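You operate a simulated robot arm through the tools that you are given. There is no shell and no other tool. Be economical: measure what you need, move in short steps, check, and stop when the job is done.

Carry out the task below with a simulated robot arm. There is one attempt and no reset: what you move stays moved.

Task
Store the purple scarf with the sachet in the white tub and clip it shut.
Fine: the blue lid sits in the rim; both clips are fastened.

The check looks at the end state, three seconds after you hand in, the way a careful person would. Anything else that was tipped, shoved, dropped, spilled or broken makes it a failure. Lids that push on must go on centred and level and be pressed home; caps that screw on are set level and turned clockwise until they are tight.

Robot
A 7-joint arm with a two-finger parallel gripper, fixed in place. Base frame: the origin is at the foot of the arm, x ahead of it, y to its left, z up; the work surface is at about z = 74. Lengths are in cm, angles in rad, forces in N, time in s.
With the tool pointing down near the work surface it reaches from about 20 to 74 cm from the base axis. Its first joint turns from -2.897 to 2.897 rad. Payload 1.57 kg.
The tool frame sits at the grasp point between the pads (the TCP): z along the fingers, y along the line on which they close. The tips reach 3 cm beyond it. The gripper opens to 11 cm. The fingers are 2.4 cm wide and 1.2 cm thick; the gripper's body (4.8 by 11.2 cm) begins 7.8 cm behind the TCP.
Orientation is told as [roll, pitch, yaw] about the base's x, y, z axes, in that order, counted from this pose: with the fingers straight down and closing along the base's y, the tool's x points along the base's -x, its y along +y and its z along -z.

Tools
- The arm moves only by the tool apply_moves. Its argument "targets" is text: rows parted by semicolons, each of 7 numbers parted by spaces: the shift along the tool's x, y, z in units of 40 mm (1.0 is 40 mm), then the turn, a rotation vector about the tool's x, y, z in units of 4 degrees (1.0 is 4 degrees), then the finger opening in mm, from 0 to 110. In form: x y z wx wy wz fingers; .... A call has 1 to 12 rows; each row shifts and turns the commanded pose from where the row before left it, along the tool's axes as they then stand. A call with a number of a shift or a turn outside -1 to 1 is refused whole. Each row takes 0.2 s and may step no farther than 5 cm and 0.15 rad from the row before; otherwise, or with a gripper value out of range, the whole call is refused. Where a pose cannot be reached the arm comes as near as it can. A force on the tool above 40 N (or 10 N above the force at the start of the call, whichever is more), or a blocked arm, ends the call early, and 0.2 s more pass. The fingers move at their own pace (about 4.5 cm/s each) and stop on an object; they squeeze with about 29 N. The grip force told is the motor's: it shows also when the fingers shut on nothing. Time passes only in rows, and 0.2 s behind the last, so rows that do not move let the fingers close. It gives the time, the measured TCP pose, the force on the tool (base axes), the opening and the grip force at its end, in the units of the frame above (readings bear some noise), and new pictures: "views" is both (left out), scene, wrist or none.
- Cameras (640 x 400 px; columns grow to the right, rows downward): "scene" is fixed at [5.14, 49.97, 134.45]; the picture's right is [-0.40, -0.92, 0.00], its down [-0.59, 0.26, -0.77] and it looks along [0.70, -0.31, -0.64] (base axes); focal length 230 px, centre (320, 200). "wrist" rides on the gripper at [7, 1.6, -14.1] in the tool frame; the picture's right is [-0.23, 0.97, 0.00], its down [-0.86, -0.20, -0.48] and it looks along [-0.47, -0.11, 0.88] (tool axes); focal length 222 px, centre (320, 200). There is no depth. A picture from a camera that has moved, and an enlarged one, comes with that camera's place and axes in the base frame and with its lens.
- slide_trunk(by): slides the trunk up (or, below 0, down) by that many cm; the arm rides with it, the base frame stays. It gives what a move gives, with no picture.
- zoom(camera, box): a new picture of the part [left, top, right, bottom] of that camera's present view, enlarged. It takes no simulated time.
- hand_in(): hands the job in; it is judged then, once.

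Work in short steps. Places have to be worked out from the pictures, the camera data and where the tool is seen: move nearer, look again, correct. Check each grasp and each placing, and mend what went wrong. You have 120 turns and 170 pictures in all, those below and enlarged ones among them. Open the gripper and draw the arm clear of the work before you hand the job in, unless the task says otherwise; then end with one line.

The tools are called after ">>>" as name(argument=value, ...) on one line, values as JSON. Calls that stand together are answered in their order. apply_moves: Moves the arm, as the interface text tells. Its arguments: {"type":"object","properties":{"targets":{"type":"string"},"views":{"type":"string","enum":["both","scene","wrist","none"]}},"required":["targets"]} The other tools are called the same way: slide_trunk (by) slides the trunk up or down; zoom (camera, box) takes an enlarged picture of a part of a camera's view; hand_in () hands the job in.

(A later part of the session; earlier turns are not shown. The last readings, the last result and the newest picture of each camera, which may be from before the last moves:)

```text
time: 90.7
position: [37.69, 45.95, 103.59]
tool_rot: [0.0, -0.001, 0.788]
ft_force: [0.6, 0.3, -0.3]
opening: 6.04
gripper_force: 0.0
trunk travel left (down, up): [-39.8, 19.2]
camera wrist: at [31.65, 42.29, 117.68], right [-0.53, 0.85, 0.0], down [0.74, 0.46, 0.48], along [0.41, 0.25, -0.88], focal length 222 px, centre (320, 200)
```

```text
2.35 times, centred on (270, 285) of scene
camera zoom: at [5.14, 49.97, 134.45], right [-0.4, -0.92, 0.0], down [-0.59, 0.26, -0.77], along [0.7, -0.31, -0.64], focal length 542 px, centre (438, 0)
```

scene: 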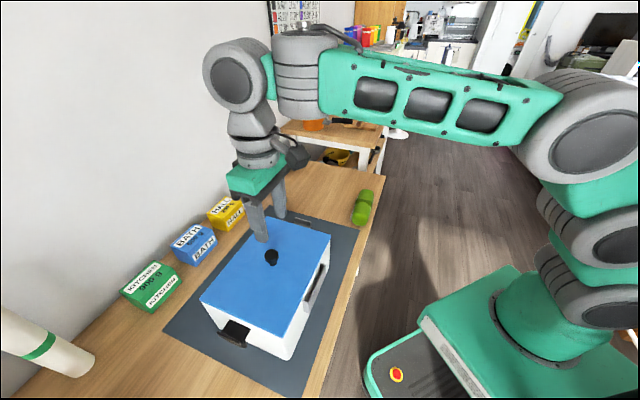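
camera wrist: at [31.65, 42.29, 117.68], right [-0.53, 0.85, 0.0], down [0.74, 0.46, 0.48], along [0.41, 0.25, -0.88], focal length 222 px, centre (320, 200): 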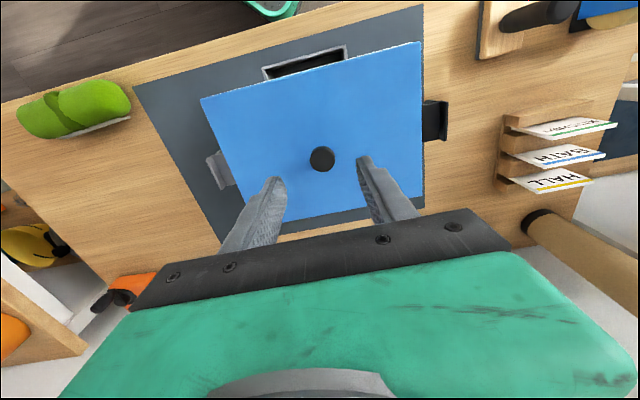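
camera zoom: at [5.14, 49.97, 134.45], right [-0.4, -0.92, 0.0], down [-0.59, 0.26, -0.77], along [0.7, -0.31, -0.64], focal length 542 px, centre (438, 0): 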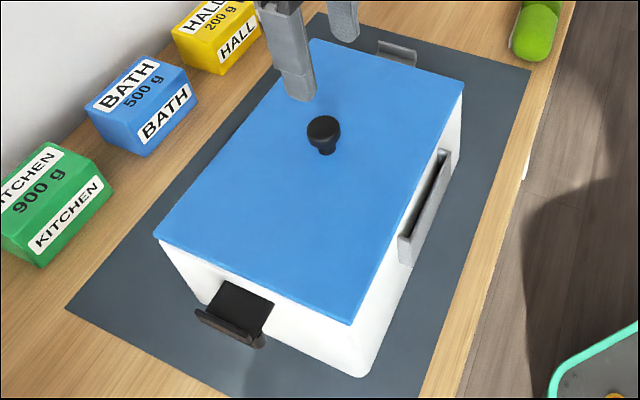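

Lid looks centred and level with both clips free. Now press it home: closed fingers on top of the knob.

>>> apply_moves(targets="-0.43 0.02 0 0 0 0 0;0 0 0.7 0 0 0 0;0 0 0.7 0 0 0 0;0 0 0.7 0 0 0 0;0 0 0 0 0 0 0;0 0 0 0 0 0 0", views="wrist")

>>> apply_moves(targets="0 0 0.1 0 0 0 0;0 0 0.1 0 0 0 0;0 0 0 0 0 0 0", views="none")

```text
time: 92.1
position: [38.74, 47.41, 95.13]
tool_rot: [0.001, 0.0, 0.788]
ft_force: [-0.1, 0.7, -0.1]
opening: 0.01
gripper_force: 20.9
trunk travel left (down, up): [-39.8, 19.2]
camera wrist: at [32.77, 43.73, 109.19], right [-0.53, 0.85, 0.0], down [0.75, 0.46, 0.48], along [0.41, 0.25, -0.88], focal length 222 px, centre (320, 200)
```

wrist: 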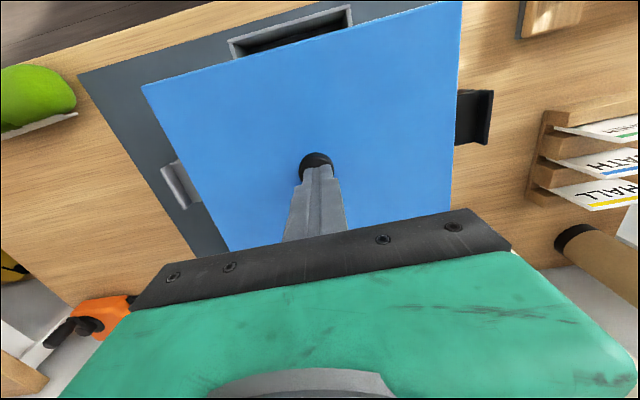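

```text
time: 92.9
position: [38.89, 47.58, 94.4]
tool_rot: [0.001, -0.002, 0.787]
ft_force: [0.9, -0.4, 0.4]
opening: 0.0
gripper_force: 21.1
trunk travel left (down, up): [-39.8, 19.2]
```

Over the knob; continue down until contact, pressing.

>>> apply_moves(targets="0 0 0.08 0 0 0 0;0 0 0.08 0 0 0 0;0 0 0 0 0 0 0", views="none")

>>> apply_moves(targets="0 0 0.08 0 0 0 0;0 0 0.05 0 0 0 0;0 0 0 0 0 0 0", views="none")

```text
time: 93.7
position: [38.81, 47.55, 94.26]
tool_rot: [0.003, -0.01, 0.789]
ft_force: [0.4, -1.3, 28.7]
opening: 0.02
gripper_force: 21.5
trunk travel left (down, up): [-39.8, 19.2]
```

```text
time: 94.1
position: [38.95, 47.64, 94.2]
tool_rot: [0.004, -0.017, 0.788]
ft_force: [0.7, -0.2, 9.7]
opening: 0.0
gripper_force: 21.1
trunk travel left (down, up): [-39.8, 19.2]
stopped in row 2: the force on the tool passed its limit (the readings are from after the stop); the commanded pose is now the measured one
```

Pressed past 40 N with no further travel. Raise and inspect the seam closely.

>>> apply_moves(targets="0 0 -0.3 0 0 0 0;0 0 -0.8 0 0 0 0;0 0 -0.8 0 0 0 0;0 0 -0.8 0 0 0 0;0 0 0 0 0 0 0", views="none")

>>> zoom(camera="scene", box=[195, 280, 305, 360])

>>> zoom(camera="scene", box=[270, 205, 340, 300])

```text
time: 95.3
position: [38.97, 47.49, 104.78]
tool_rot: [0.005, -0.012, 0.788]
ft_force: [0.1, 0.5, 0.6]
opening: 0.0
gripper_force: 21.5
trunk travel left (down, up): [-39.8, 19.2]
```

```text
5.00 times, centred on (250, 320) of scene
camera zoom: at [5.14, 49.97, 134.45], right [-0.4, -0.92, 0.0], down [-0.59, 0.26, -0.77], along [0.7, -0.31, -0.64], focal length 1152 px, centre (670, -400)
```

zoom: 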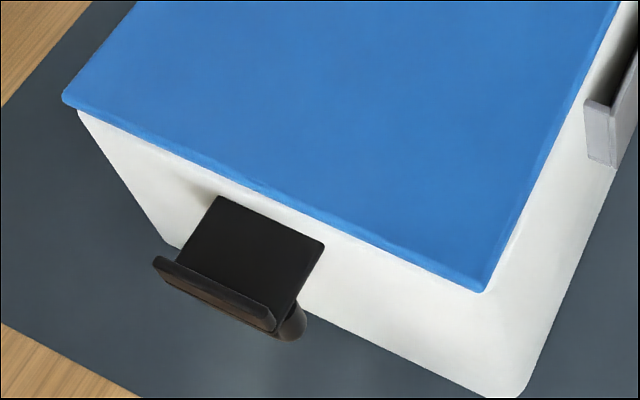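

```text
4.21 times, centred on (305, 252) of scene
camera zoom: at [5.14, 49.97, 134.45], right [-0.4, -0.92, 0.0], down [-0.59, 0.26, -0.77], along [0.7, -0.31, -0.64], focal length 970 px, centre (383, -21)
```

zoom: 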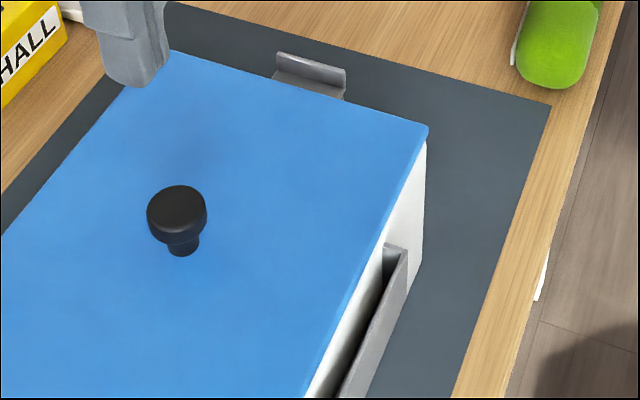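

The lid is flush. Now the black clip: plate hinged at about e1≈-19.7, z≈85.7, lip at e1≈-22.5. I'll move outboard of it at height and tilt the closed fingers ~32° inward so they can sweep the clip up and over.

>>> apply_moves(targets="0 0.96 0 0 0 0 0;0 0.96 0 0 0 0 0;0 0.96 0 0 0 0 0;0 0.96 0 0 0 0 0;0 0.96 0 0 0 0 0;0 0.96 0 0 0 0 0;0 0 0 1 0 0 0;0 0 0 1 0 0 0;0 0 0 1 0 0 0;0 0 0 1 0 0 0;0 0 0 1 0 0 0;0 0 0 1 0 0 0", views="none")

>>> apply_moves(targets="0 0 0 1 0 0 0;0 0 0 1 0 0 0;0 0 0 0 0 0 0", views="both")

```text
time: 97.9
position: [20.11, 55.32, 100.93]
tool_rot: [-0.346, -0.014, 0.785]
ft_force: [-0.4, -0.2, 0.6]
opening: 0.01
gripper_force: 21.5
out of reach, approached as far as the arm can: row 5, 6, 7, 8, 9, 10, 11, 12
trunk travel left (down, up): [-39.8, 19.2]
```

```text
time: 98.7
position: [19.95, 55.33, 101.04]
tool_rot: [-0.345, -0.012, 0.787]
ft_force: [0.1, -0.5, 0.3]
opening: 0.0
gripper_force: 21.3
out of reach, approached as far as the arm can: row 1, 2
trunk travel left (down, up): [-39.8, 19.2]
camera wrist: at [10.56, 54.84, 113.52], right [-0.49, 0.81, -0.33], down [0.62, 0.58, 0.53], along [0.62, 0.05, -0.78], focal length 222 px, centre (320, 200)
```

scene: 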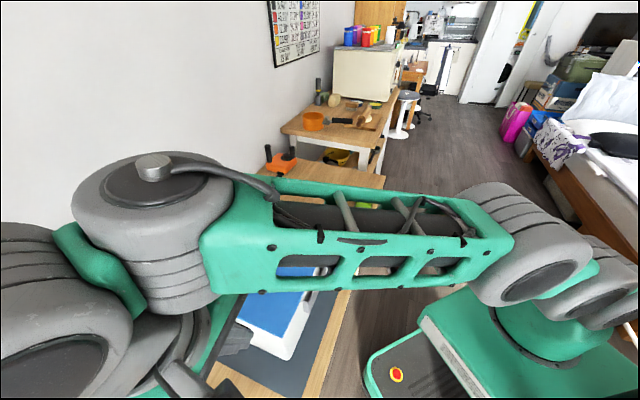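
wrist: 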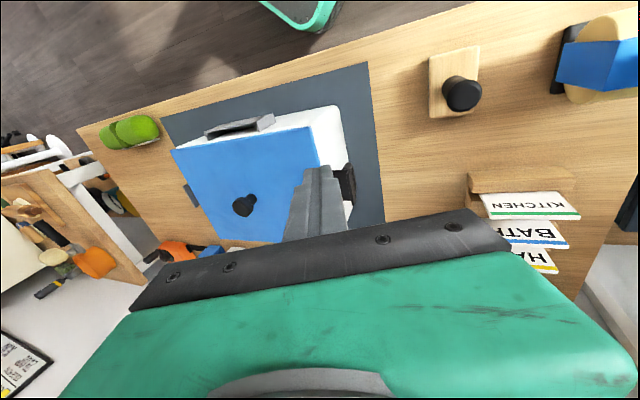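

The tilt settled at 20° (reach limit), which is enough. Move to e2≈61, outboard of the clip, and part-way down, then look.

>>> apply_moves(targets="-0.65 0.23 0.27 0 0 0 0;-0.65 0.23 0.27 0 0 0 0;-0.65 0.23 0.27 0 0 0 0;0 0.34 0.92 0 0 0 0;0 0.3 0.85 0 0 0 0;0 0 0 0 0 0 0", views="wrist")

```text
time: 100.1
position: [22.93, 56.37, 89.25]
tool_rot: [-0.346, -0.012, 0.787]
ft_force: [-0.1, -0.8, 0.2]
opening: 0.01
gripper_force: 21.0
out of reach, approached as far as the arm can: row 1, 2, 3
trunk travel left (down, up): [-39.8, 19.2]
camera wrist: at [13.34, 55.94, 101.87], right [-0.49, 0.81, -0.33], down [0.62, 0.58, 0.53], along [0.62, 0.05, -0.78], focal length 222 px, centre (320, 200)
```

wrist: 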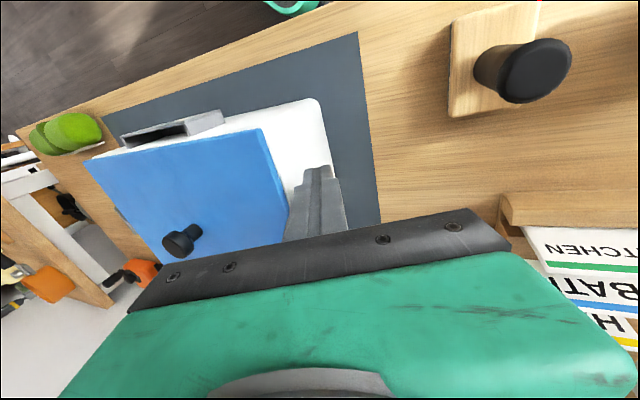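

It stopped short in e2 — the limit eases when the arm is higher relative to the shoulder. I raise the arm, then shift to e2≈61, planning to descend with the trunk.

>>> apply_moves(targets="0 -0.34 -0.93 0 0 0 0;0 -0.34 -0.93 0 0 0 0;0 -0.34 -0.93 0 0 0 0;0 -0.34 -0.93 0 0 0 0;0 -0.34 -0.93 0 0 0 0;-0.62 0.28 -0.1 0 0 0 0;-0.62 0.28 -0.1 0 0 0 0;0 0 0 0 0 0 0", views="none")

```text
time: 101.9
position: [21.92, 54.93, 101.5]
tool_rot: [-0.346, -0.012, 0.786]
ft_force: [-0.3, -0.2, -0.3]
opening: 0.0
gripper_force: 21.8
out of reach, approached as far as the arm can: row 3, 4, 5, 6, 7
trunk travel left (down, up): [-39.8, 19.2]
```

So it's the outer reach: lower is better. Go down to z≈90 first (outboard of the tub), then outward.

>>> apply_moves(targets="0 0.43 0.82 0 0 0 0;0 0.43 0.82 0 0 0 0;0 0.43 0.82 0 0 0 0;-0.55 0 0 0 0 0 0;-0.55 0 0 0 0 0 0;-0.55 0 0 0 0 0 0;0 0 0 0 0 0 0", views="wrist")

```text
time: 103.5
position: [25.15, 58.41, 90.33]
tool_rot: [-0.344, -0.016, 0.787]
ft_force: [-0.3, 0.4, -0.2]
opening: 0.0
gripper_force: 20.7
out of reach, approached as far as the arm can: row 5, 6
trunk travel left (down, up): [-39.8, 19.2]
camera wrist: at [15.54, 57.86, 102.83], right [-0.49, 0.81, -0.33], down [0.62, 0.58, 0.53], along [0.62, 0.06, -0.78], focal length 222 px, centre (320, 200)
```

wrist: 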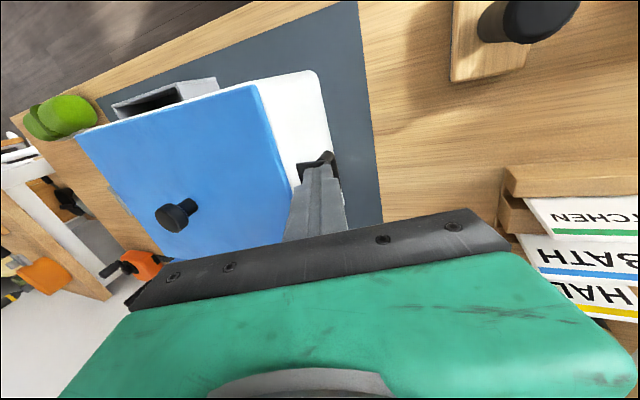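

Better. Raise the trunk 8 cm to gain reach at this level, then go further outboard and down.

>>> slide_trunk(by=8)

>>> apply_moves(targets="0 0.3 0.8 0 0 0 0;0 0.5 0.35 0 0 0 0;0 0.5 0 0 0 0 0;-0.25 0.2 0 0 0 0 0;-0.25 0 0 0 0 0 0;0 0 0 0 0 0 0", views="wrist")

```text
time: 104.7
position: [24.99, 58.31, 98.2]
tool_rot: [-0.345, -0.011, 0.787]
ft_force: [-0.1, -0.7, 0.0]
opening: 0.0
gripper_force: 21.7
trunk travel left (down, up): [-47.8, 11.2]
```

```text
time: 106.1
position: [21.93, 59.47, 92.27]
tool_rot: [-0.345, -0.013, 0.787]
ft_force: [0.4, -0.6, -0.2]
opening: 0.01
gripper_force: 21.5
out of reach, approached as far as the arm can: row 2, 3, 4, 5
trunk travel left (down, up): [-47.8, 11.2]
camera wrist: at [12.31, 59.02, 104.73], right [-0.49, 0.81, -0.33], down [0.62, 0.58, 0.53], along [0.62, 0.06, -0.78], focal length 222 px, centre (320, 200)
```

wrist: 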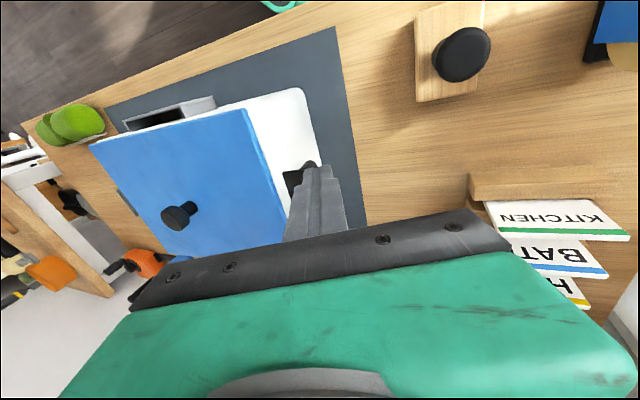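

Outboard now at e1≈-26.5. Go down 6.5 cm, then slide +e2.

>>> apply_moves(targets="0 0.28 0.77 0 0 0 0;0 0.28 0.77 0 0 0 0;-0.35 0 0 0 0 0 0;-0.35 0 0 0 0 0 0;0 0 0 0 0 0 0", views="wrist")

>>> zoom(camera="wrist", box=[220, 100, 400, 240])

```text
time: 107.3
position: [22.42, 58.87, 86.21]
tool_rot: [-0.342, -0.012, 0.787]
ft_force: [0.4, -0.1, 0.4]
opening: 0.0
gripper_force: 21.6
out of reach, approached as far as the arm can: row 2, 3, 4
trunk travel left (down, up): [-47.8, 11.2]
camera wrist: at [12.89, 58.44, 98.73], right [-0.49, 0.81, -0.33], down [0.62, 0.58, 0.53], along [0.62, 0.06, -0.78], focal length 222 px, centre (320, 200)
```

wrist: 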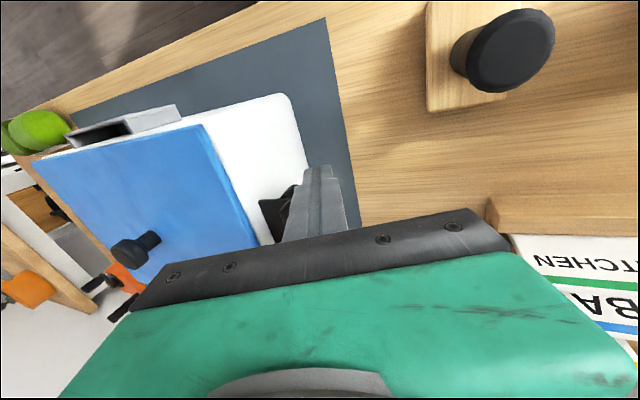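

```text
2.86 times, centred on (310, 170) of wrist
camera zoom: at [12.89, 58.44, 98.73], right [-0.49, 0.81, -0.33], down [0.62, 0.58, 0.53], along [0.62, 0.06, -0.78], focal length 635 px, centre (349, 286)
```

zoom: 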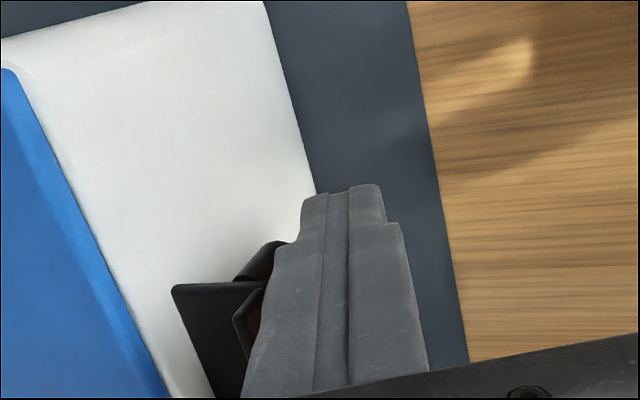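

Tilted this way the arm can't reach across the clip. New approach: grip the clip's upturned lip from above with vertical fingers (one each side), then swing it up in an arc, leaning the tool inward. First rise and untilt.

>>> apply_moves(targets="0 -0.3 -0.85 0 0 0 0;0 -0.3 -0.85 0 0 0 0;0 0 0 -0.98 0 0 30;0 0 0 -0.98 0 0 50;0 0 0 -0.98 0 0 50;0 0 0 -0.98 0 0 50;0 0 0 -0.98 0 0 50;0 0 0 0 0 0 50", views="none")

```text
time: 109.1
position: [22.41, 58.9, 93.56]
tool_rot: [-0.003, -0.013, 0.786]
ft_force: [1.0, 0.4, -0.1]
opening: 5.01
gripper_force: 0.0
trunk travel left (down, up): [-47.8, 11.2]
```

>>> apply_moves(targets="-0.44 -0.44 0 0 0.19 0 50;-0.44 -0.44 0 0 0 0 50;0 0 0 0 0 0 50", views="wrist")

>>> zoom(camera="wrist", box=[240, 100, 400, 230])

```text
time: 109.9
position: [27.45, 59.02, 93.56]
tool_rot: [-0.002, 0.001, 0.786]
ft_force: [-0.2, 0.3, 0.5]
opening: 5.04
gripper_force: 0.1
trunk travel left (down, up): [-47.8, 11.2]
camera wrist: at [21.39, 55.3, 107.58], right [-0.53, 0.85, 0.0], down [0.74, 0.47, 0.48], along [0.41, 0.25, -0.88], focal length 222 px, centre (320, 200)
```

wrist: 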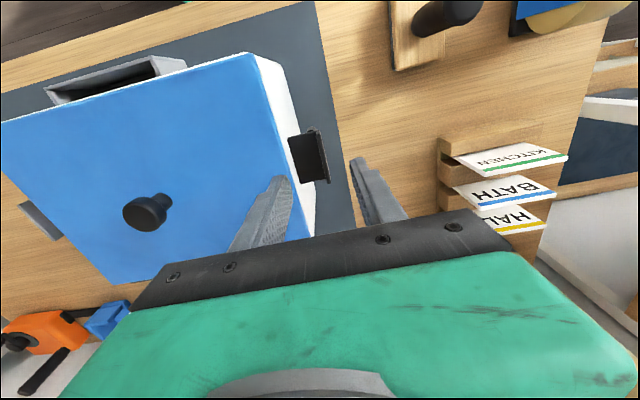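

```text
3.08 times, centred on (320, 165) of wrist
camera zoom: at [21.39, 55.3, 107.58], right [-0.53, 0.85, 0.0], down [0.74, 0.47, 0.48], along [0.41, 0.25, -0.88], focal length 684 px, centre (320, 308)
```

zoom: 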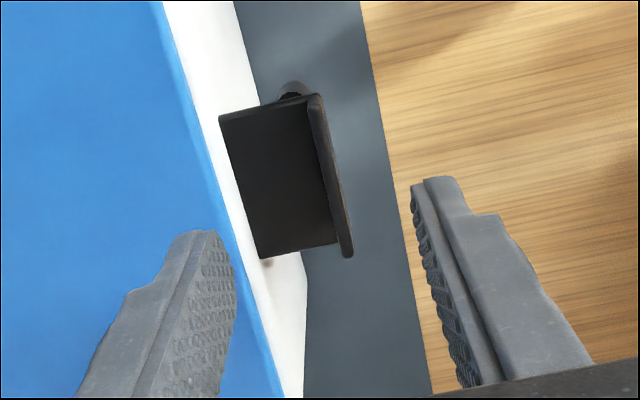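

From this view: plate e1 -19.7…-22.3, lip at e1≈-22.6, e2 58.4–63.4, top ~z 87. I narrow the opening to 3 cm and lower so the fingers straddle the lip.

>>> apply_moves(targets="0 0.06 0 0 0 0 30;0 0 0.3 0 0 0 30;0 0 0.3 0 0 0 30;0 0 0.3 0 0 0 30;0 0 0 0 0 0 30", views="wrist")

>>> zoom(camera="wrist", box=[240, 100, 400, 230])

```text
time: 111.1
position: [27.2, 59.27, 89.98]
tool_rot: [-0.003, -0.001, 0.786]
ft_force: [0.2, 0.4, -1.2]
opening: 3.0
gripper_force: 0.1
trunk travel left (down, up): [-47.8, 11.2]
camera wrist: at [21.16, 55.58, 103.97], right [-0.53, 0.85, 0.0], down [0.74, 0.47, 0.48], along [0.41, 0.25, -0.88], focal length 222 px, centre (320, 200)
```

wrist: 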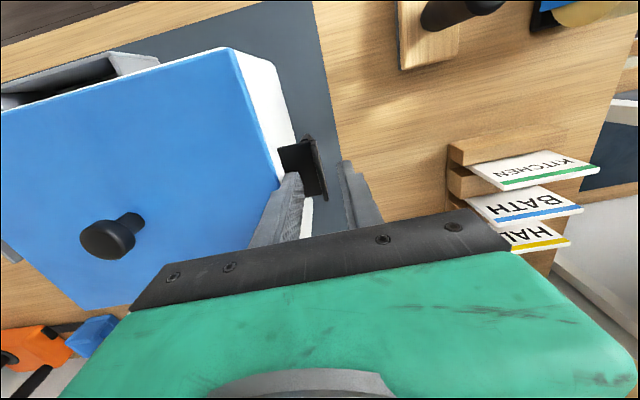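

```text
3.08 times, centred on (320, 165) of wrist
camera zoom: at [21.16, 55.58, 103.97], right [-0.53, 0.85, 0.0], down [0.74, 0.47, 0.48], along [0.41, 0.25, -0.88], focal length 684 px, centre (320, 308)
```

zoom: 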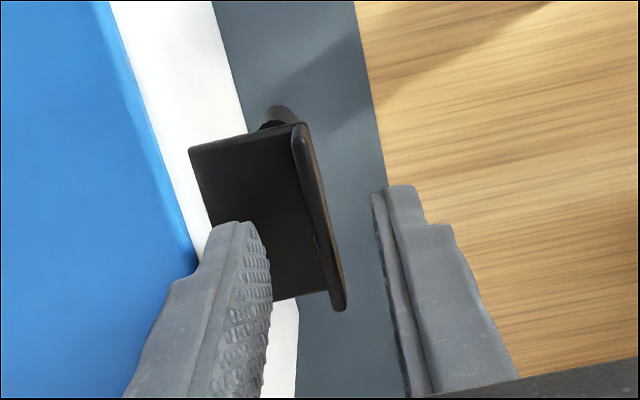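

Lip is nicely between the pads. Lower in fine steps until the tips are near the plate.

>>> apply_moves(targets="0 0 0.12 0 0 0 30;0 0 0 0 0 0 30", views="none")

>>> apply_moves(targets="0 0 0.08 0 0 0 30;0 0 0 0 0 0 30", views="none")

>>> zoom(camera="wrist", box=[240, 100, 400, 230])

```text
time: 111.7
position: [27.19, 59.23, 89.45]
tool_rot: [-0.003, 0.0, 0.787]
ft_force: [-0.5, 1.2, 0.2]
opening: 3.01
gripper_force: 0.0
trunk travel left (down, up): [-47.8, 11.2]
```

```text
time: 112.3
position: [27.31, 59.21, 89.11]
tool_rot: [-0.002, -0.001, 0.787]
ft_force: [0.1, -0.7, 0.7]
opening: 3.0
gripper_force: 0.1
trunk travel left (down, up): [-47.8, 11.2]
```

```text
3.08 times, centred on (320, 165) of wrist
camera zoom: at [21.13, 55.53, 103.15], right [-0.53, 0.85, 0.0], down [0.74, 0.47, 0.48], along [0.41, 0.25, -0.88], focal length 684 px, centre (320, 308)
```

zoom: 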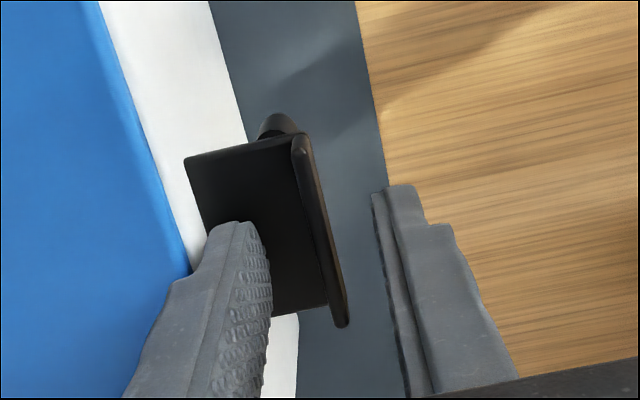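

No contact yet; close on the lip and check the opening.

>>> apply_moves(targets="0 0 0 0 0 0 12;0 0 0 0 0 0 4;0 0 0 0 0 0 2;0 0 0 0 0 0 2", views="none")

>>> zoom(camera="wrist", box=[240, 100, 400, 230])

```text
time: 113.3
position: [27.14, 59.33, 89.09]
tool_rot: [-0.002, -0.001, 0.787]
ft_force: [-1.0, 3.6, 0.5]
opening: 0.41
gripper_force: 24.7
trunk travel left (down, up): [-47.8, 11.2]
```

```text
3.08 times, centred on (320, 165) of wrist
camera zoom: at [21.08, 55.56, 103.17], right [-0.53, 0.85, 0.0], down [0.74, 0.47, 0.48], along [0.41, 0.25, -0.88], focal length 684 px, centre (320, 308)
```

zoom: 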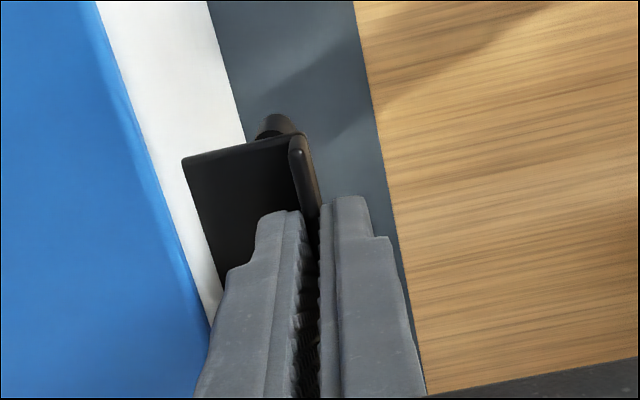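

Lip gripped (0.41 cm thick). Now swing about the hinge: 4° steps with matching arc shifts; first 4 steps, then check force.

>>> apply_moves(targets="0 -0.058 -0.055 -1 0 0 2;0 -0.058 -0.055 -1 0 0 2;0 -0.058 -0.055 -1 0 0 2;0 -0.058 -0.055 -1 0 0 2;0 0 0 0 0 0 2", views="wrist")

>>> zoom(camera="scene", box=[180, 260, 340, 380])

```text
time: 114.5
position: [28.46, 59.52, 90.3]
tool_rot: [0.276, 0.006, 0.787]
ft_force: [0.2, -2.0, -6.1]
opening: 0.39
gripper_force: 24.5
out of reach, approached as far as the arm can: row 3, 4
trunk travel left (down, up): [-47.8, 11.2]
camera wrist: at [25.19, 53.03, 104.22], right [-0.5, 0.82, 0.26], down [0.83, 0.38, 0.4], along [0.23, 0.42, -0.88], focal length 222 px, centre (320, 200)
```

wrist: 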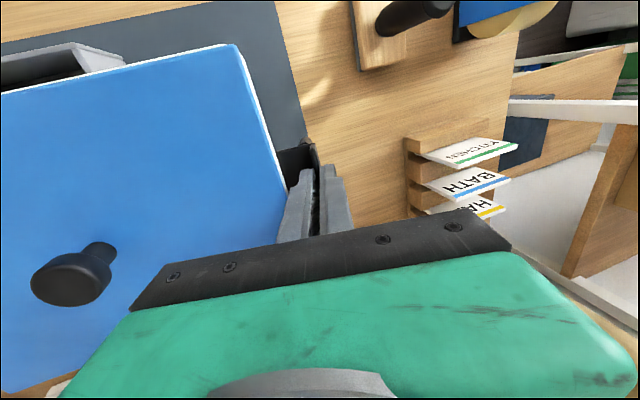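

```text
3.33 times, centred on (260, 320) of scene
camera zoom: at [5.14, 49.97, 134.45], right [-0.4, -0.92, 0.0], down [-0.59, 0.26, -0.77], along [0.7, -0.31, -0.64], focal length 768 px, centre (520, -200)
```

zoom: 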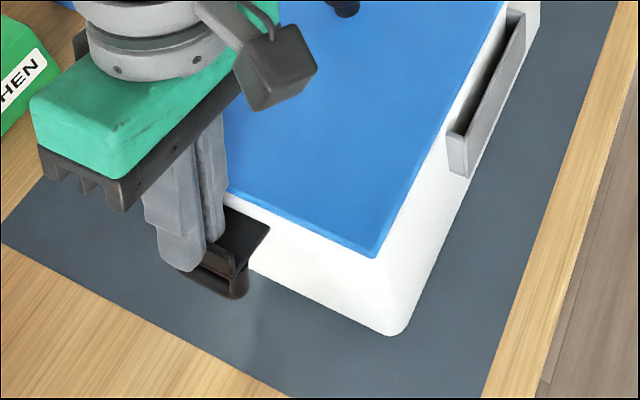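

The clip is swinging up (6 N pull). Continue a few more steps with slight corrections.

>>> apply_moves(targets="0.03 -0.065 -0.03 -1 0 0 2;0.03 -0.065 -0.04 -1 0 0 2;0.03 -0.06 -0.05 -1 0 0 2;0 0 0 0 0 0 2", views="none")

>>> zoom(camera="scene", box=[180, 260, 340, 380])

```text
time: 115.5
position: [29.89, 59.98, 91.13]
tool_rot: [0.485, 0.005, 0.789]
ft_force: [-1.3, -1.5, -7.5]
opening: 0.43
gripper_force: 24.9
out of reach, approached as far as the arm can: row 1, 2, 3
trunk travel left (down, up): [-47.8, 11.2]
```

```text
3.33 times, centred on (260, 320) of scene
camera zoom: at [5.14, 49.97, 134.45], right [-0.4, -0.92, 0.0], down [-0.59, 0.26, -0.77], along [0.7, -0.31, -0.64], focal length 768 px, centre (520, -200)
```

zoom: 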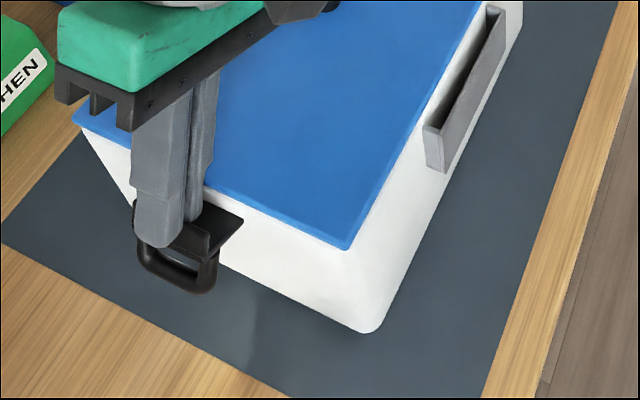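

The tub itself seems to have been dragged slightly. Stop and look closely before going on.

>>> zoom(camera="scene", box=[190, 270, 280, 350])

>>> zoom(camera="wrist", box=[160, 0, 420, 220])

>>> zoom(camera="scene", box=[160, 180, 380, 390])

```text
5.00 times, centred on (235, 310) of scene
camera zoom: at [5.14, 49.97, 134.45], right [-0.4, -0.92, 0.0], down [-0.59, 0.26, -0.77], along [0.7, -0.31, -0.64], focal length 1152 px, centre (745, -350)
```

zoom: 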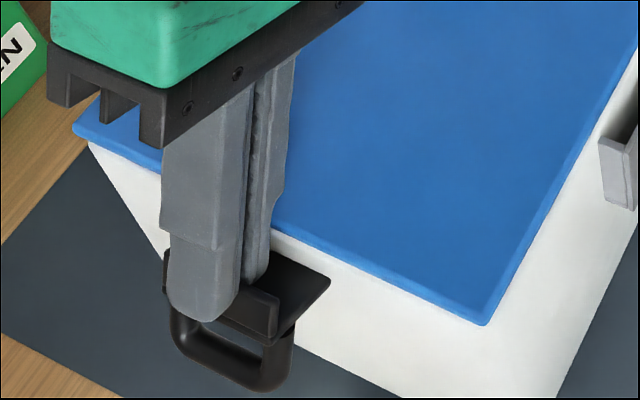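

```text
1.82 times, centred on (290, 110) of wrist
camera zoom: at [28.72, 51.59, 104.27], right [-0.45, 0.77, 0.45], down [0.89, 0.33, 0.33], along [0.1, 0.55, -0.83], focal length 404 px, centre (374, 364)
```

zoom: 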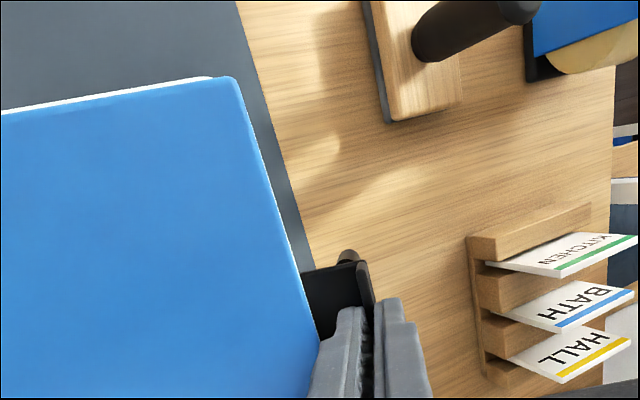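

```text
1.90 times, centred on (270, 285) of scene
camera zoom: at [5.14, 49.97, 134.45], right [-0.4, -0.92, 0.0], down [-0.59, 0.26, -0.77], along [0.7, -0.31, -0.64], focal length 439 px, centre (415, 38)
```

zoom: 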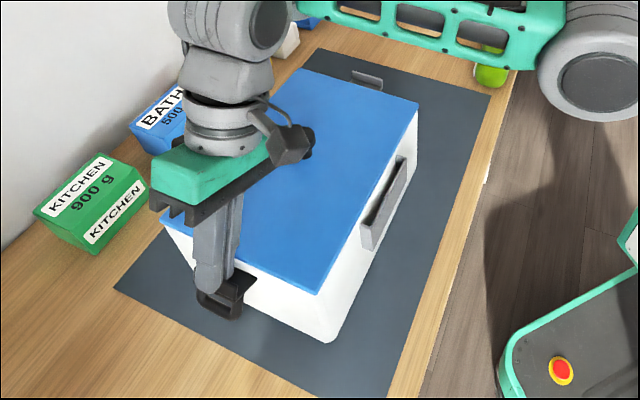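

The clip is rotating (its pull ring shows), but the arm's limit drags sideways. I'll release the lip, see whether the clip stays, and change the trunk height.

>>> apply_moves(targets="0 0 0 0 0 0 15;0 0 0 0 0 0 25;0 0 0 0 0 0 25", views="none")

>>> zoom(camera="scene", box=[190, 270, 280, 350])

```text
time: 116.3
position: [29.86, 60.1, 91.15]
tool_rot: [0.485, 0.003, 0.788]
ft_force: [0.3, 0.3, 1.2]
opening: 2.39
gripper_force: 0.2
trunk travel left (down, up): [-47.8, 11.2]
```

```text
5.00 times, centred on (235, 310) of scene
camera zoom: at [5.14, 49.97, 134.45], right [-0.4, -0.92, 0.0], down [-0.59, 0.26, -0.77], along [0.7, -0.31, -0.64], focal length 1152 px, centre (745, -350)
```

zoom: 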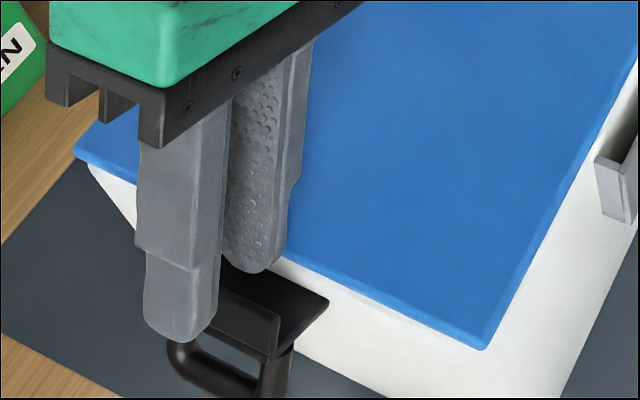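

On release the near end settled back — I had been lifting the tub a little. The clip stays partly raised by friction. I'll rise, untilt and then push the lip inward from outside with vertical closed fingers.

>>> apply_moves(targets="0 0.12 -0.3 0 0 0 28;0 0.25 -0.5 0 0 0 28;0 0.25 -0.5 0 0 0 28;0 0 0 1 0 0 28;0 0 0 1 0 0 28;0 0 0 1 0 0 28;0 0 0 1 0 0 28;0 0 0 1 0 0 28;0 0 0 1 0 0 28;0 0 0 0.95 0 0 0;0 0 0 0 0 0 0", views="both")

>>> zoom(camera="wrist", box=[180, 60, 420, 240])

```text
time: 118.7
position: [30.05, 59.82, 97.0]
tool_rot: [0.001, 0.0, 0.787]
ft_force: [0.4, -0.5, 0.0]
opening: 0.0
gripper_force: 13.5
trunk travel left (down, up): [-47.8, 11.2]
camera wrist: at [24.0, 56.14, 110.91], right [-0.53, 0.85, 0.0], down [0.75, 0.46, 0.48], along [0.41, 0.25, -0.88], focal length 222 px, centre (320, 200)
```

scene: 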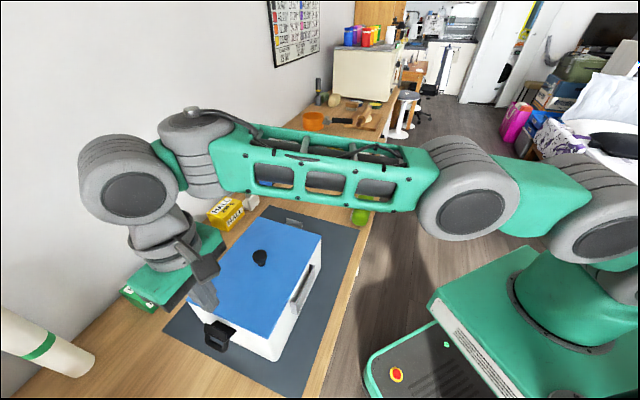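
wrist: 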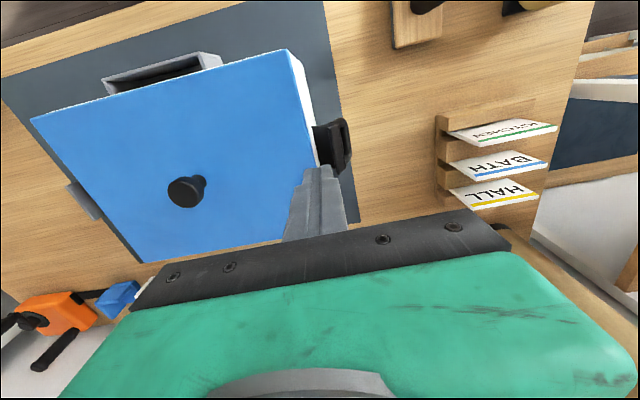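

```text
2.22 times, centred on (300, 150) of wrist
camera zoom: at [24.0, 56.14, 110.91], right [-0.53, 0.85, 0.0], down [0.75, 0.46, 0.48], along [0.41, 0.25, -0.88], focal length 494 px, centre (364, 311)
```

zoom: 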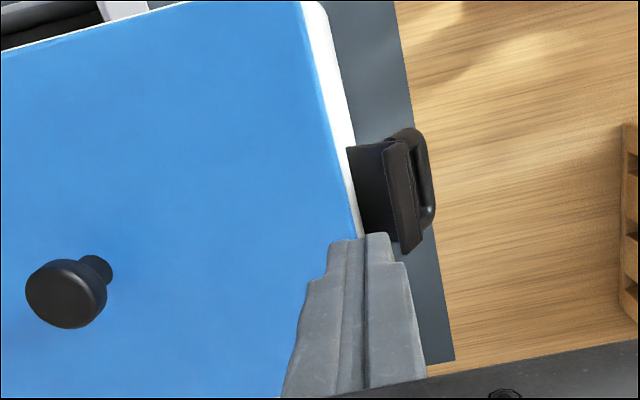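

The tub got dragged ~2.5 cm on the mat but is intact; the clip is up ~35°, lip top now near e1≈-23, e2≈63.4, z≈88.4. Move outboard, lower the closed fingers to tip z≈87.4.

>>> apply_moves(targets="0 0.75 0 0 0 0 0;0 0.75 0 0 0 0 0;0 0 0.8 0 0 0 0;0 0 0.85 0 0 0 0;0 0 0 0 0 0 0", views="wrist")

>>> zoom(camera="wrist", box=[200, 80, 400, 230])

```text
time: 119.9
position: [25.86, 64.06, 90.22]
tool_rot: [0.0, 0.0, 0.786]
ft_force: [0.1, 0.6, -0.9]
opening: 0.0
gripper_force: 20.6
trunk travel left (down, up): [-47.8, 11.2]
camera wrist: at [19.82, 60.31, 104.23], right [-0.53, 0.85, 0.0], down [0.75, 0.46, 0.48], along [0.41, 0.25, -0.88], focal length 222 px, centre (320, 200)
```

wrist: 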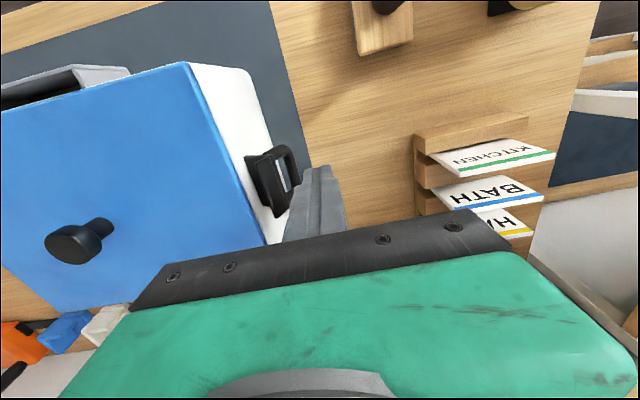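

```text
2.67 times, centred on (300, 155) of wrist
camera zoom: at [19.82, 60.31, 104.23], right [-0.53, 0.85, 0.0], down [0.75, 0.46, 0.48], along [0.41, 0.25, -0.88], focal length 592 px, centre (373, 320)
```

zoom: 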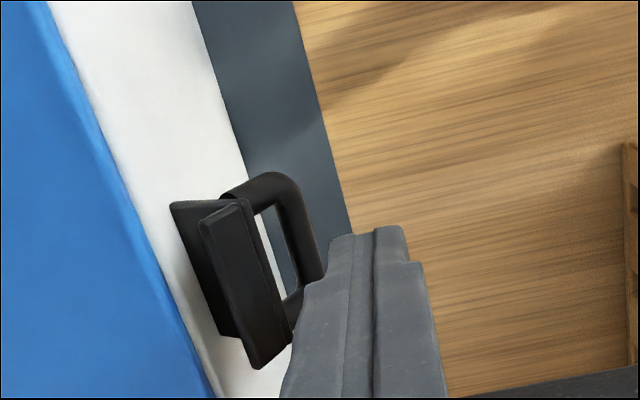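

The clip is about half raised, lip facing the lid. Push inward slowly, rising slightly.

>>> apply_moves(targets="0 -0.12 -0.02 0 0 0 0;0 -0.12 -0.02 0 0 0 0;0 -0.1 -0.03 0 0 0 0;0 -0.1 -0.03 0 0 0 0;0 0 0 0 0 0 0", views="none")

>>> zoom(camera="wrist", box=[200, 80, 400, 230])

```text
time: 121.1
position: [27.22, 62.82, 90.71]
tool_rot: [0.001, 0.002, 0.788]
ft_force: [-0.8, 1.2, 0.3]
opening: 0.0
gripper_force: 21.5
trunk travel left (down, up): [-47.8, 11.2]
```

```text
2.67 times, centred on (300, 155) of wrist
camera zoom: at [21.07, 59.07, 104.7], right [-0.53, 0.85, 0.0], down [0.75, 0.46, 0.48], along [0.41, 0.25, -0.88], focal length 592 px, centre (373, 320)
```

zoom: 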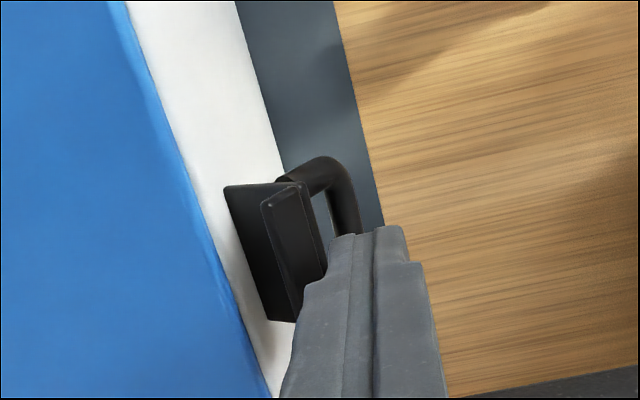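

Light contact begins. Continue pushing.

>>> apply_moves(targets="0 -0.1 -0.03 0 0 0 0;0 -0.1 -0.03 0 0 0 0;0 -0.1 -0.02 0 0 0 0;0 0 0 0 0 0 0", views="none")

>>> zoom(camera="wrist", box=[200, 80, 400, 230])

```text
time: 122.1
position: [27.91, 61.99, 91.03]
tool_rot: [0.001, 0.001, 0.786]
ft_force: [-0.1, -0.2, 0.9]
opening: 0.01
gripper_force: 21.3
trunk travel left (down, up): [-47.8, 11.2]
```

```text
2.67 times, centred on (300, 155) of wrist
camera zoom: at [21.92, 58.24, 105.05], right [-0.53, 0.85, 0.0], down [0.75, 0.46, 0.48], along [0.41, 0.25, -0.88], focal length 592 px, centre (373, 320)
```

zoom: 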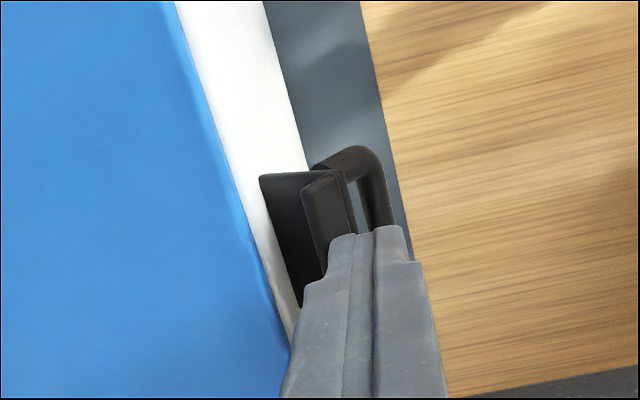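

Fingers are just about to meet the lip. Continue without rising.

>>> apply_moves(targets="0 -0.1 0.03 0 0 0 0;0 -0.1 0.02 0 0 0 0;0 -0.1 0 0 0 0 0;0 0 0 0 0 0 0", views="none")

>>> zoom(camera="wrist", box=[200, 80, 400, 230])

```text
time: 123.2
position: [28.91, 61.21, 91.58]
tool_rot: [0.009, -0.014, 0.785]
ft_force: [-3.4, 2.6, 10.8]
opening: 0.02
gripper_force: 21.7
trunk travel left (down, up): [-47.8, 11.2]
stopped in row 4: the force on the tool passed its limit (the readings are from after the stop); the commanded pose is now the measured one
```

```text
2.67 times, centred on (300, 155) of wrist
camera zoom: at [22.88, 57.42, 105.45], right [-0.53, 0.85, 0.01], down [0.74, 0.46, 0.49], along [0.41, 0.27, -0.87], focal length 592 px, centre (373, 320)
```

zoom: 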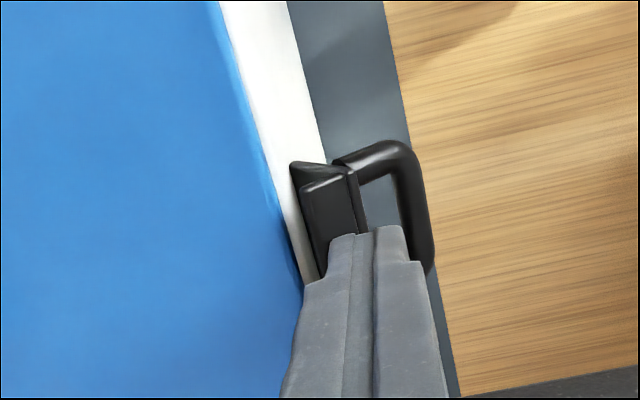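

The clip is ~70° up but my fingertip is on top of the ring joint. Back up and out, then push on the ring's outer face at its height.

>>> apply_moves(targets="0 0 -0.4 0 0 0 0;0 0.5 0 0 0 0 0;0 0.5 0 0 0 0 0;0 0 0.4 0 0 0 0;0 0 0.35 0 0 0 0;0 0 0 0 0 0 0", views="none")

>>> zoom(camera="wrist", box=[200, 80, 400, 230])

```text
time: 124.6
position: [26.18, 64.19, 89.93]
tool_rot: [0.005, -0.01, 0.787]
ft_force: [-0.4, 0.6, -0.4]
opening: 0.0
gripper_force: 21.3
trunk travel left (down, up): [-47.8, 11.2]
```

```text
2.67 times, centred on (300, 155) of wrist
camera zoom: at [20.01, 60.35, 103.9], right [-0.53, 0.85, 0.01], down [0.74, 0.46, 0.48], along [0.41, 0.26, -0.87], focal length 592 px, centre (373, 320)
```

zoom: 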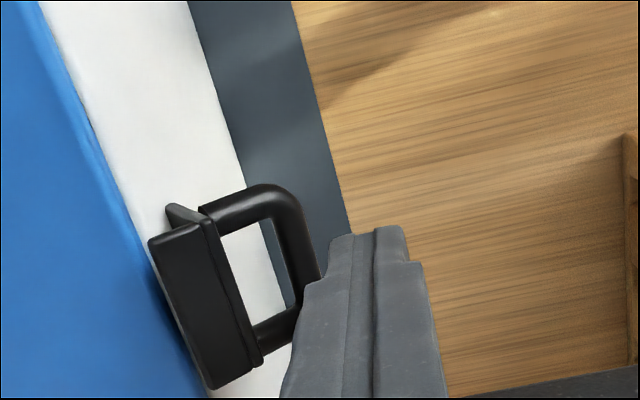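

Now the clip is almost upright with the ring sticking out. Push on the ring's outer bar.

>>> apply_moves(targets="0 -0.1 0 0 0 0 0;0 -0.1 0 0 0 0 0;0 -0.08 0 0 0 0 0;0 -0.08 0 0 0 0 0;0 0 0 0 0 0 0", views="none")

>>> zoom(camera="wrist", box=[200, 80, 400, 230])

```text
time: 125.8
position: [27.13, 63.18, 89.77]
tool_rot: [0.004, -0.008, 0.788]
ft_force: [-0.6, 0.2, 0.7]
opening: 0.0
gripper_force: 21.2
trunk travel left (down, up): [-47.8, 11.2]
```

```text
2.67 times, centred on (300, 155) of wrist
camera zoom: at [21.03, 59.31, 103.84], right [-0.53, 0.85, 0.01], down [0.74, 0.46, 0.49], along [0.41, 0.26, -0.87], focal length 592 px, centre (373, 320)
```

zoom: 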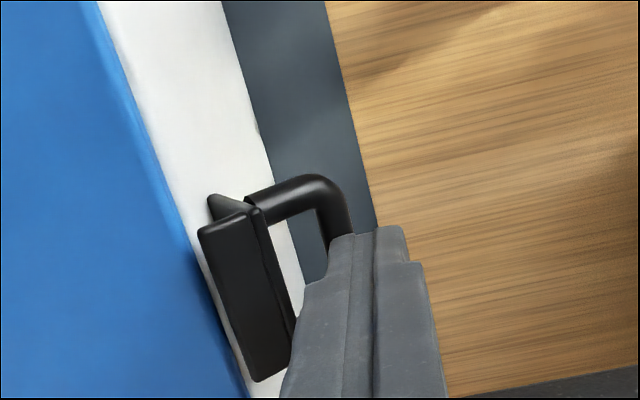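

>>> apply_moves(targets="0 -0.09 0 0 0 0 0;0 -0.09 0 0 0 0 0;0 -0.08 0 0 0 0 0;0 -0.06 0 0 0 0 0;0 0 0 0 0 0 0", views="none")

>>> zoom(camera="wrist", box=[200, 80, 400, 230])

```text
time: 127.0
position: [28.28, 62.13, 89.86]
tool_rot: [0.005, -0.009, 0.785]
ft_force: [0.0, 0.4, 0.9]
opening: 0.02
gripper_force: 21.2
trunk travel left (down, up): [-47.8, 11.2]
```

```text
2.67 times, centred on (300, 155) of wrist
camera zoom: at [21.99, 58.31, 103.9], right [-0.53, 0.85, 0.01], down [0.74, 0.46, 0.48], along [0.41, 0.26, -0.87], focal length 592 px, centre (373, 320)
```

zoom: 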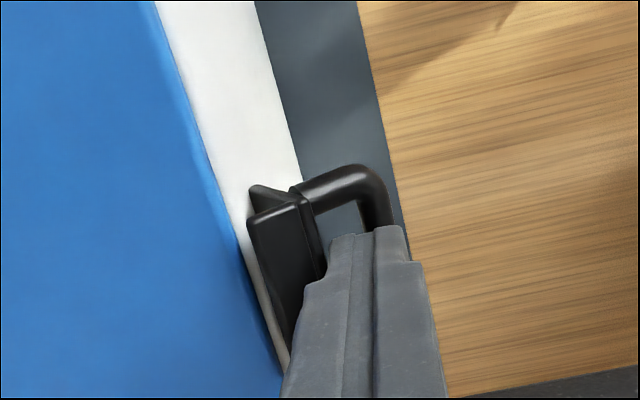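

The finger passed above the ring: triangulation puts the lip/ring joint at z≈85.8. Back out, go lower (tip z≈84.8) and push on the ring again.

>>> apply_moves(targets="0 0 -0.1 0 0 0 0;0 0.45 0 0 0 0 0;0 0.45 0 0 0 0 0;0 0 0.3 0 0 0 0;0 0 0.32 0 0 0 0;0 0 0 0 0 0 0", views="none")

>>> apply_moves(targets="0 -0.1 0 0 0 0 0;0 -0.1 0 0 0 0 0;0 -0.08 0 0 0 0 0;0 0 0 0 0 0 0", views="none")

>>> zoom(camera="wrist", box=[200, 80, 400, 230])

```text
time: 128.4
position: [25.45, 64.71, 87.85]
tool_rot: [0.006, -0.007, 0.786]
ft_force: [0.4, 0.1, 0.0]
opening: 0.0
gripper_force: 21.6
trunk travel left (down, up): [-47.8, 11.2]
```

```text
time: 129.4
position: [26.17, 63.93, 87.81]
tool_rot: [0.003, -0.008, 0.786]
ft_force: [0.1, 0.8, -0.9]
opening: 0.0
gripper_force: 21.7
trunk travel left (down, up): [-47.8, 11.2]
```

```text
2.67 times, centred on (300, 155) of wrist
camera zoom: at [20.22, 60.15, 101.74], right [-0.53, 0.85, 0.01], down [0.74, 0.46, 0.48], along [0.41, 0.26, -0.87], focal length 592 px, centre (373, 320)
```

zoom: 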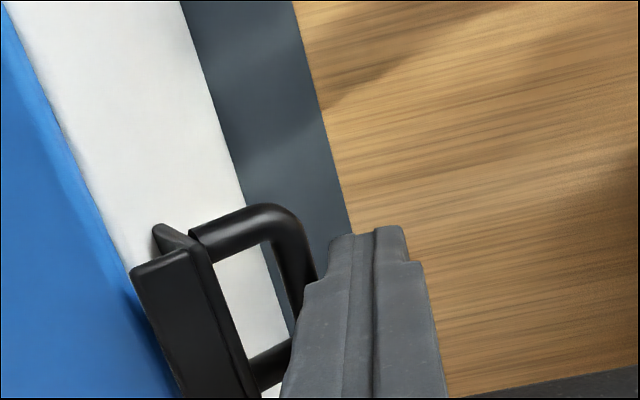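

Now just outside the ring and lower. Push in.

>>> apply_moves(targets="0 -0.08 0 0 0 0 0;0 -0.08 0 0 0 0 0;0 -0.08 0 0 0 0 0;0 -0.08 0 0 0 0 0;0 0 0 0 0 0 0", views="none")

>>> zoom(camera="wrist", box=[200, 80, 400, 230])

```text
time: 130.6
position: [27.07, 63.12, 87.74]
tool_rot: [0.005, -0.009, 0.786]
ft_force: [-4.0, 2.6, -0.2]
opening: 0.0
gripper_force: 21.2
trunk travel left (down, up): [-47.8, 11.2]
```

```text
2.67 times, centred on (300, 155) of wrist
camera zoom: at [21.02, 59.26, 101.78], right [-0.53, 0.85, 0.01], down [0.74, 0.46, 0.49], along [0.41, 0.26, -0.87], focal length 592 px, centre (373, 320)
```

zoom: 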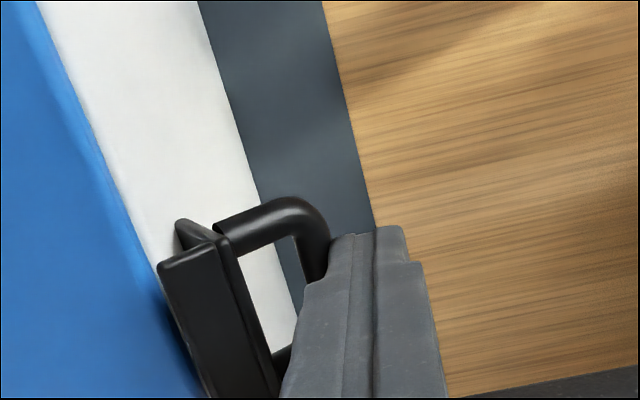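

Contact at ~5 N now on the ring. Keep pushing.

>>> apply_moves(targets="0 -0.08 0 0 0 0 0;0 -0.08 -0.01 0 0 0 0;0 -0.08 -0.01 0 0 0 0;0 0 0 0 0 0 0", views="none")

>>> zoom(camera="wrist", box=[200, 80, 400, 230])

```text
time: 131.6
position: [27.86, 62.34, 87.78]
tool_rot: [0.006, -0.009, 0.785]
ft_force: [-2.9, 2.8, -0.1]
opening: 0.01
gripper_force: 21.9
trunk travel left (down, up): [-47.8, 11.2]
```

```text
2.67 times, centred on (300, 155) of wrist
camera zoom: at [21.79, 58.57, 101.88], right [-0.53, 0.85, 0.01], down [0.74, 0.46, 0.49], along [0.41, 0.26, -0.87], focal length 592 px, centre (373, 320)
```

zoom: 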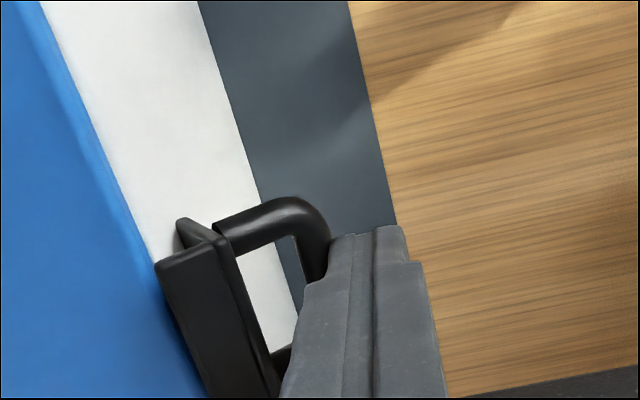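

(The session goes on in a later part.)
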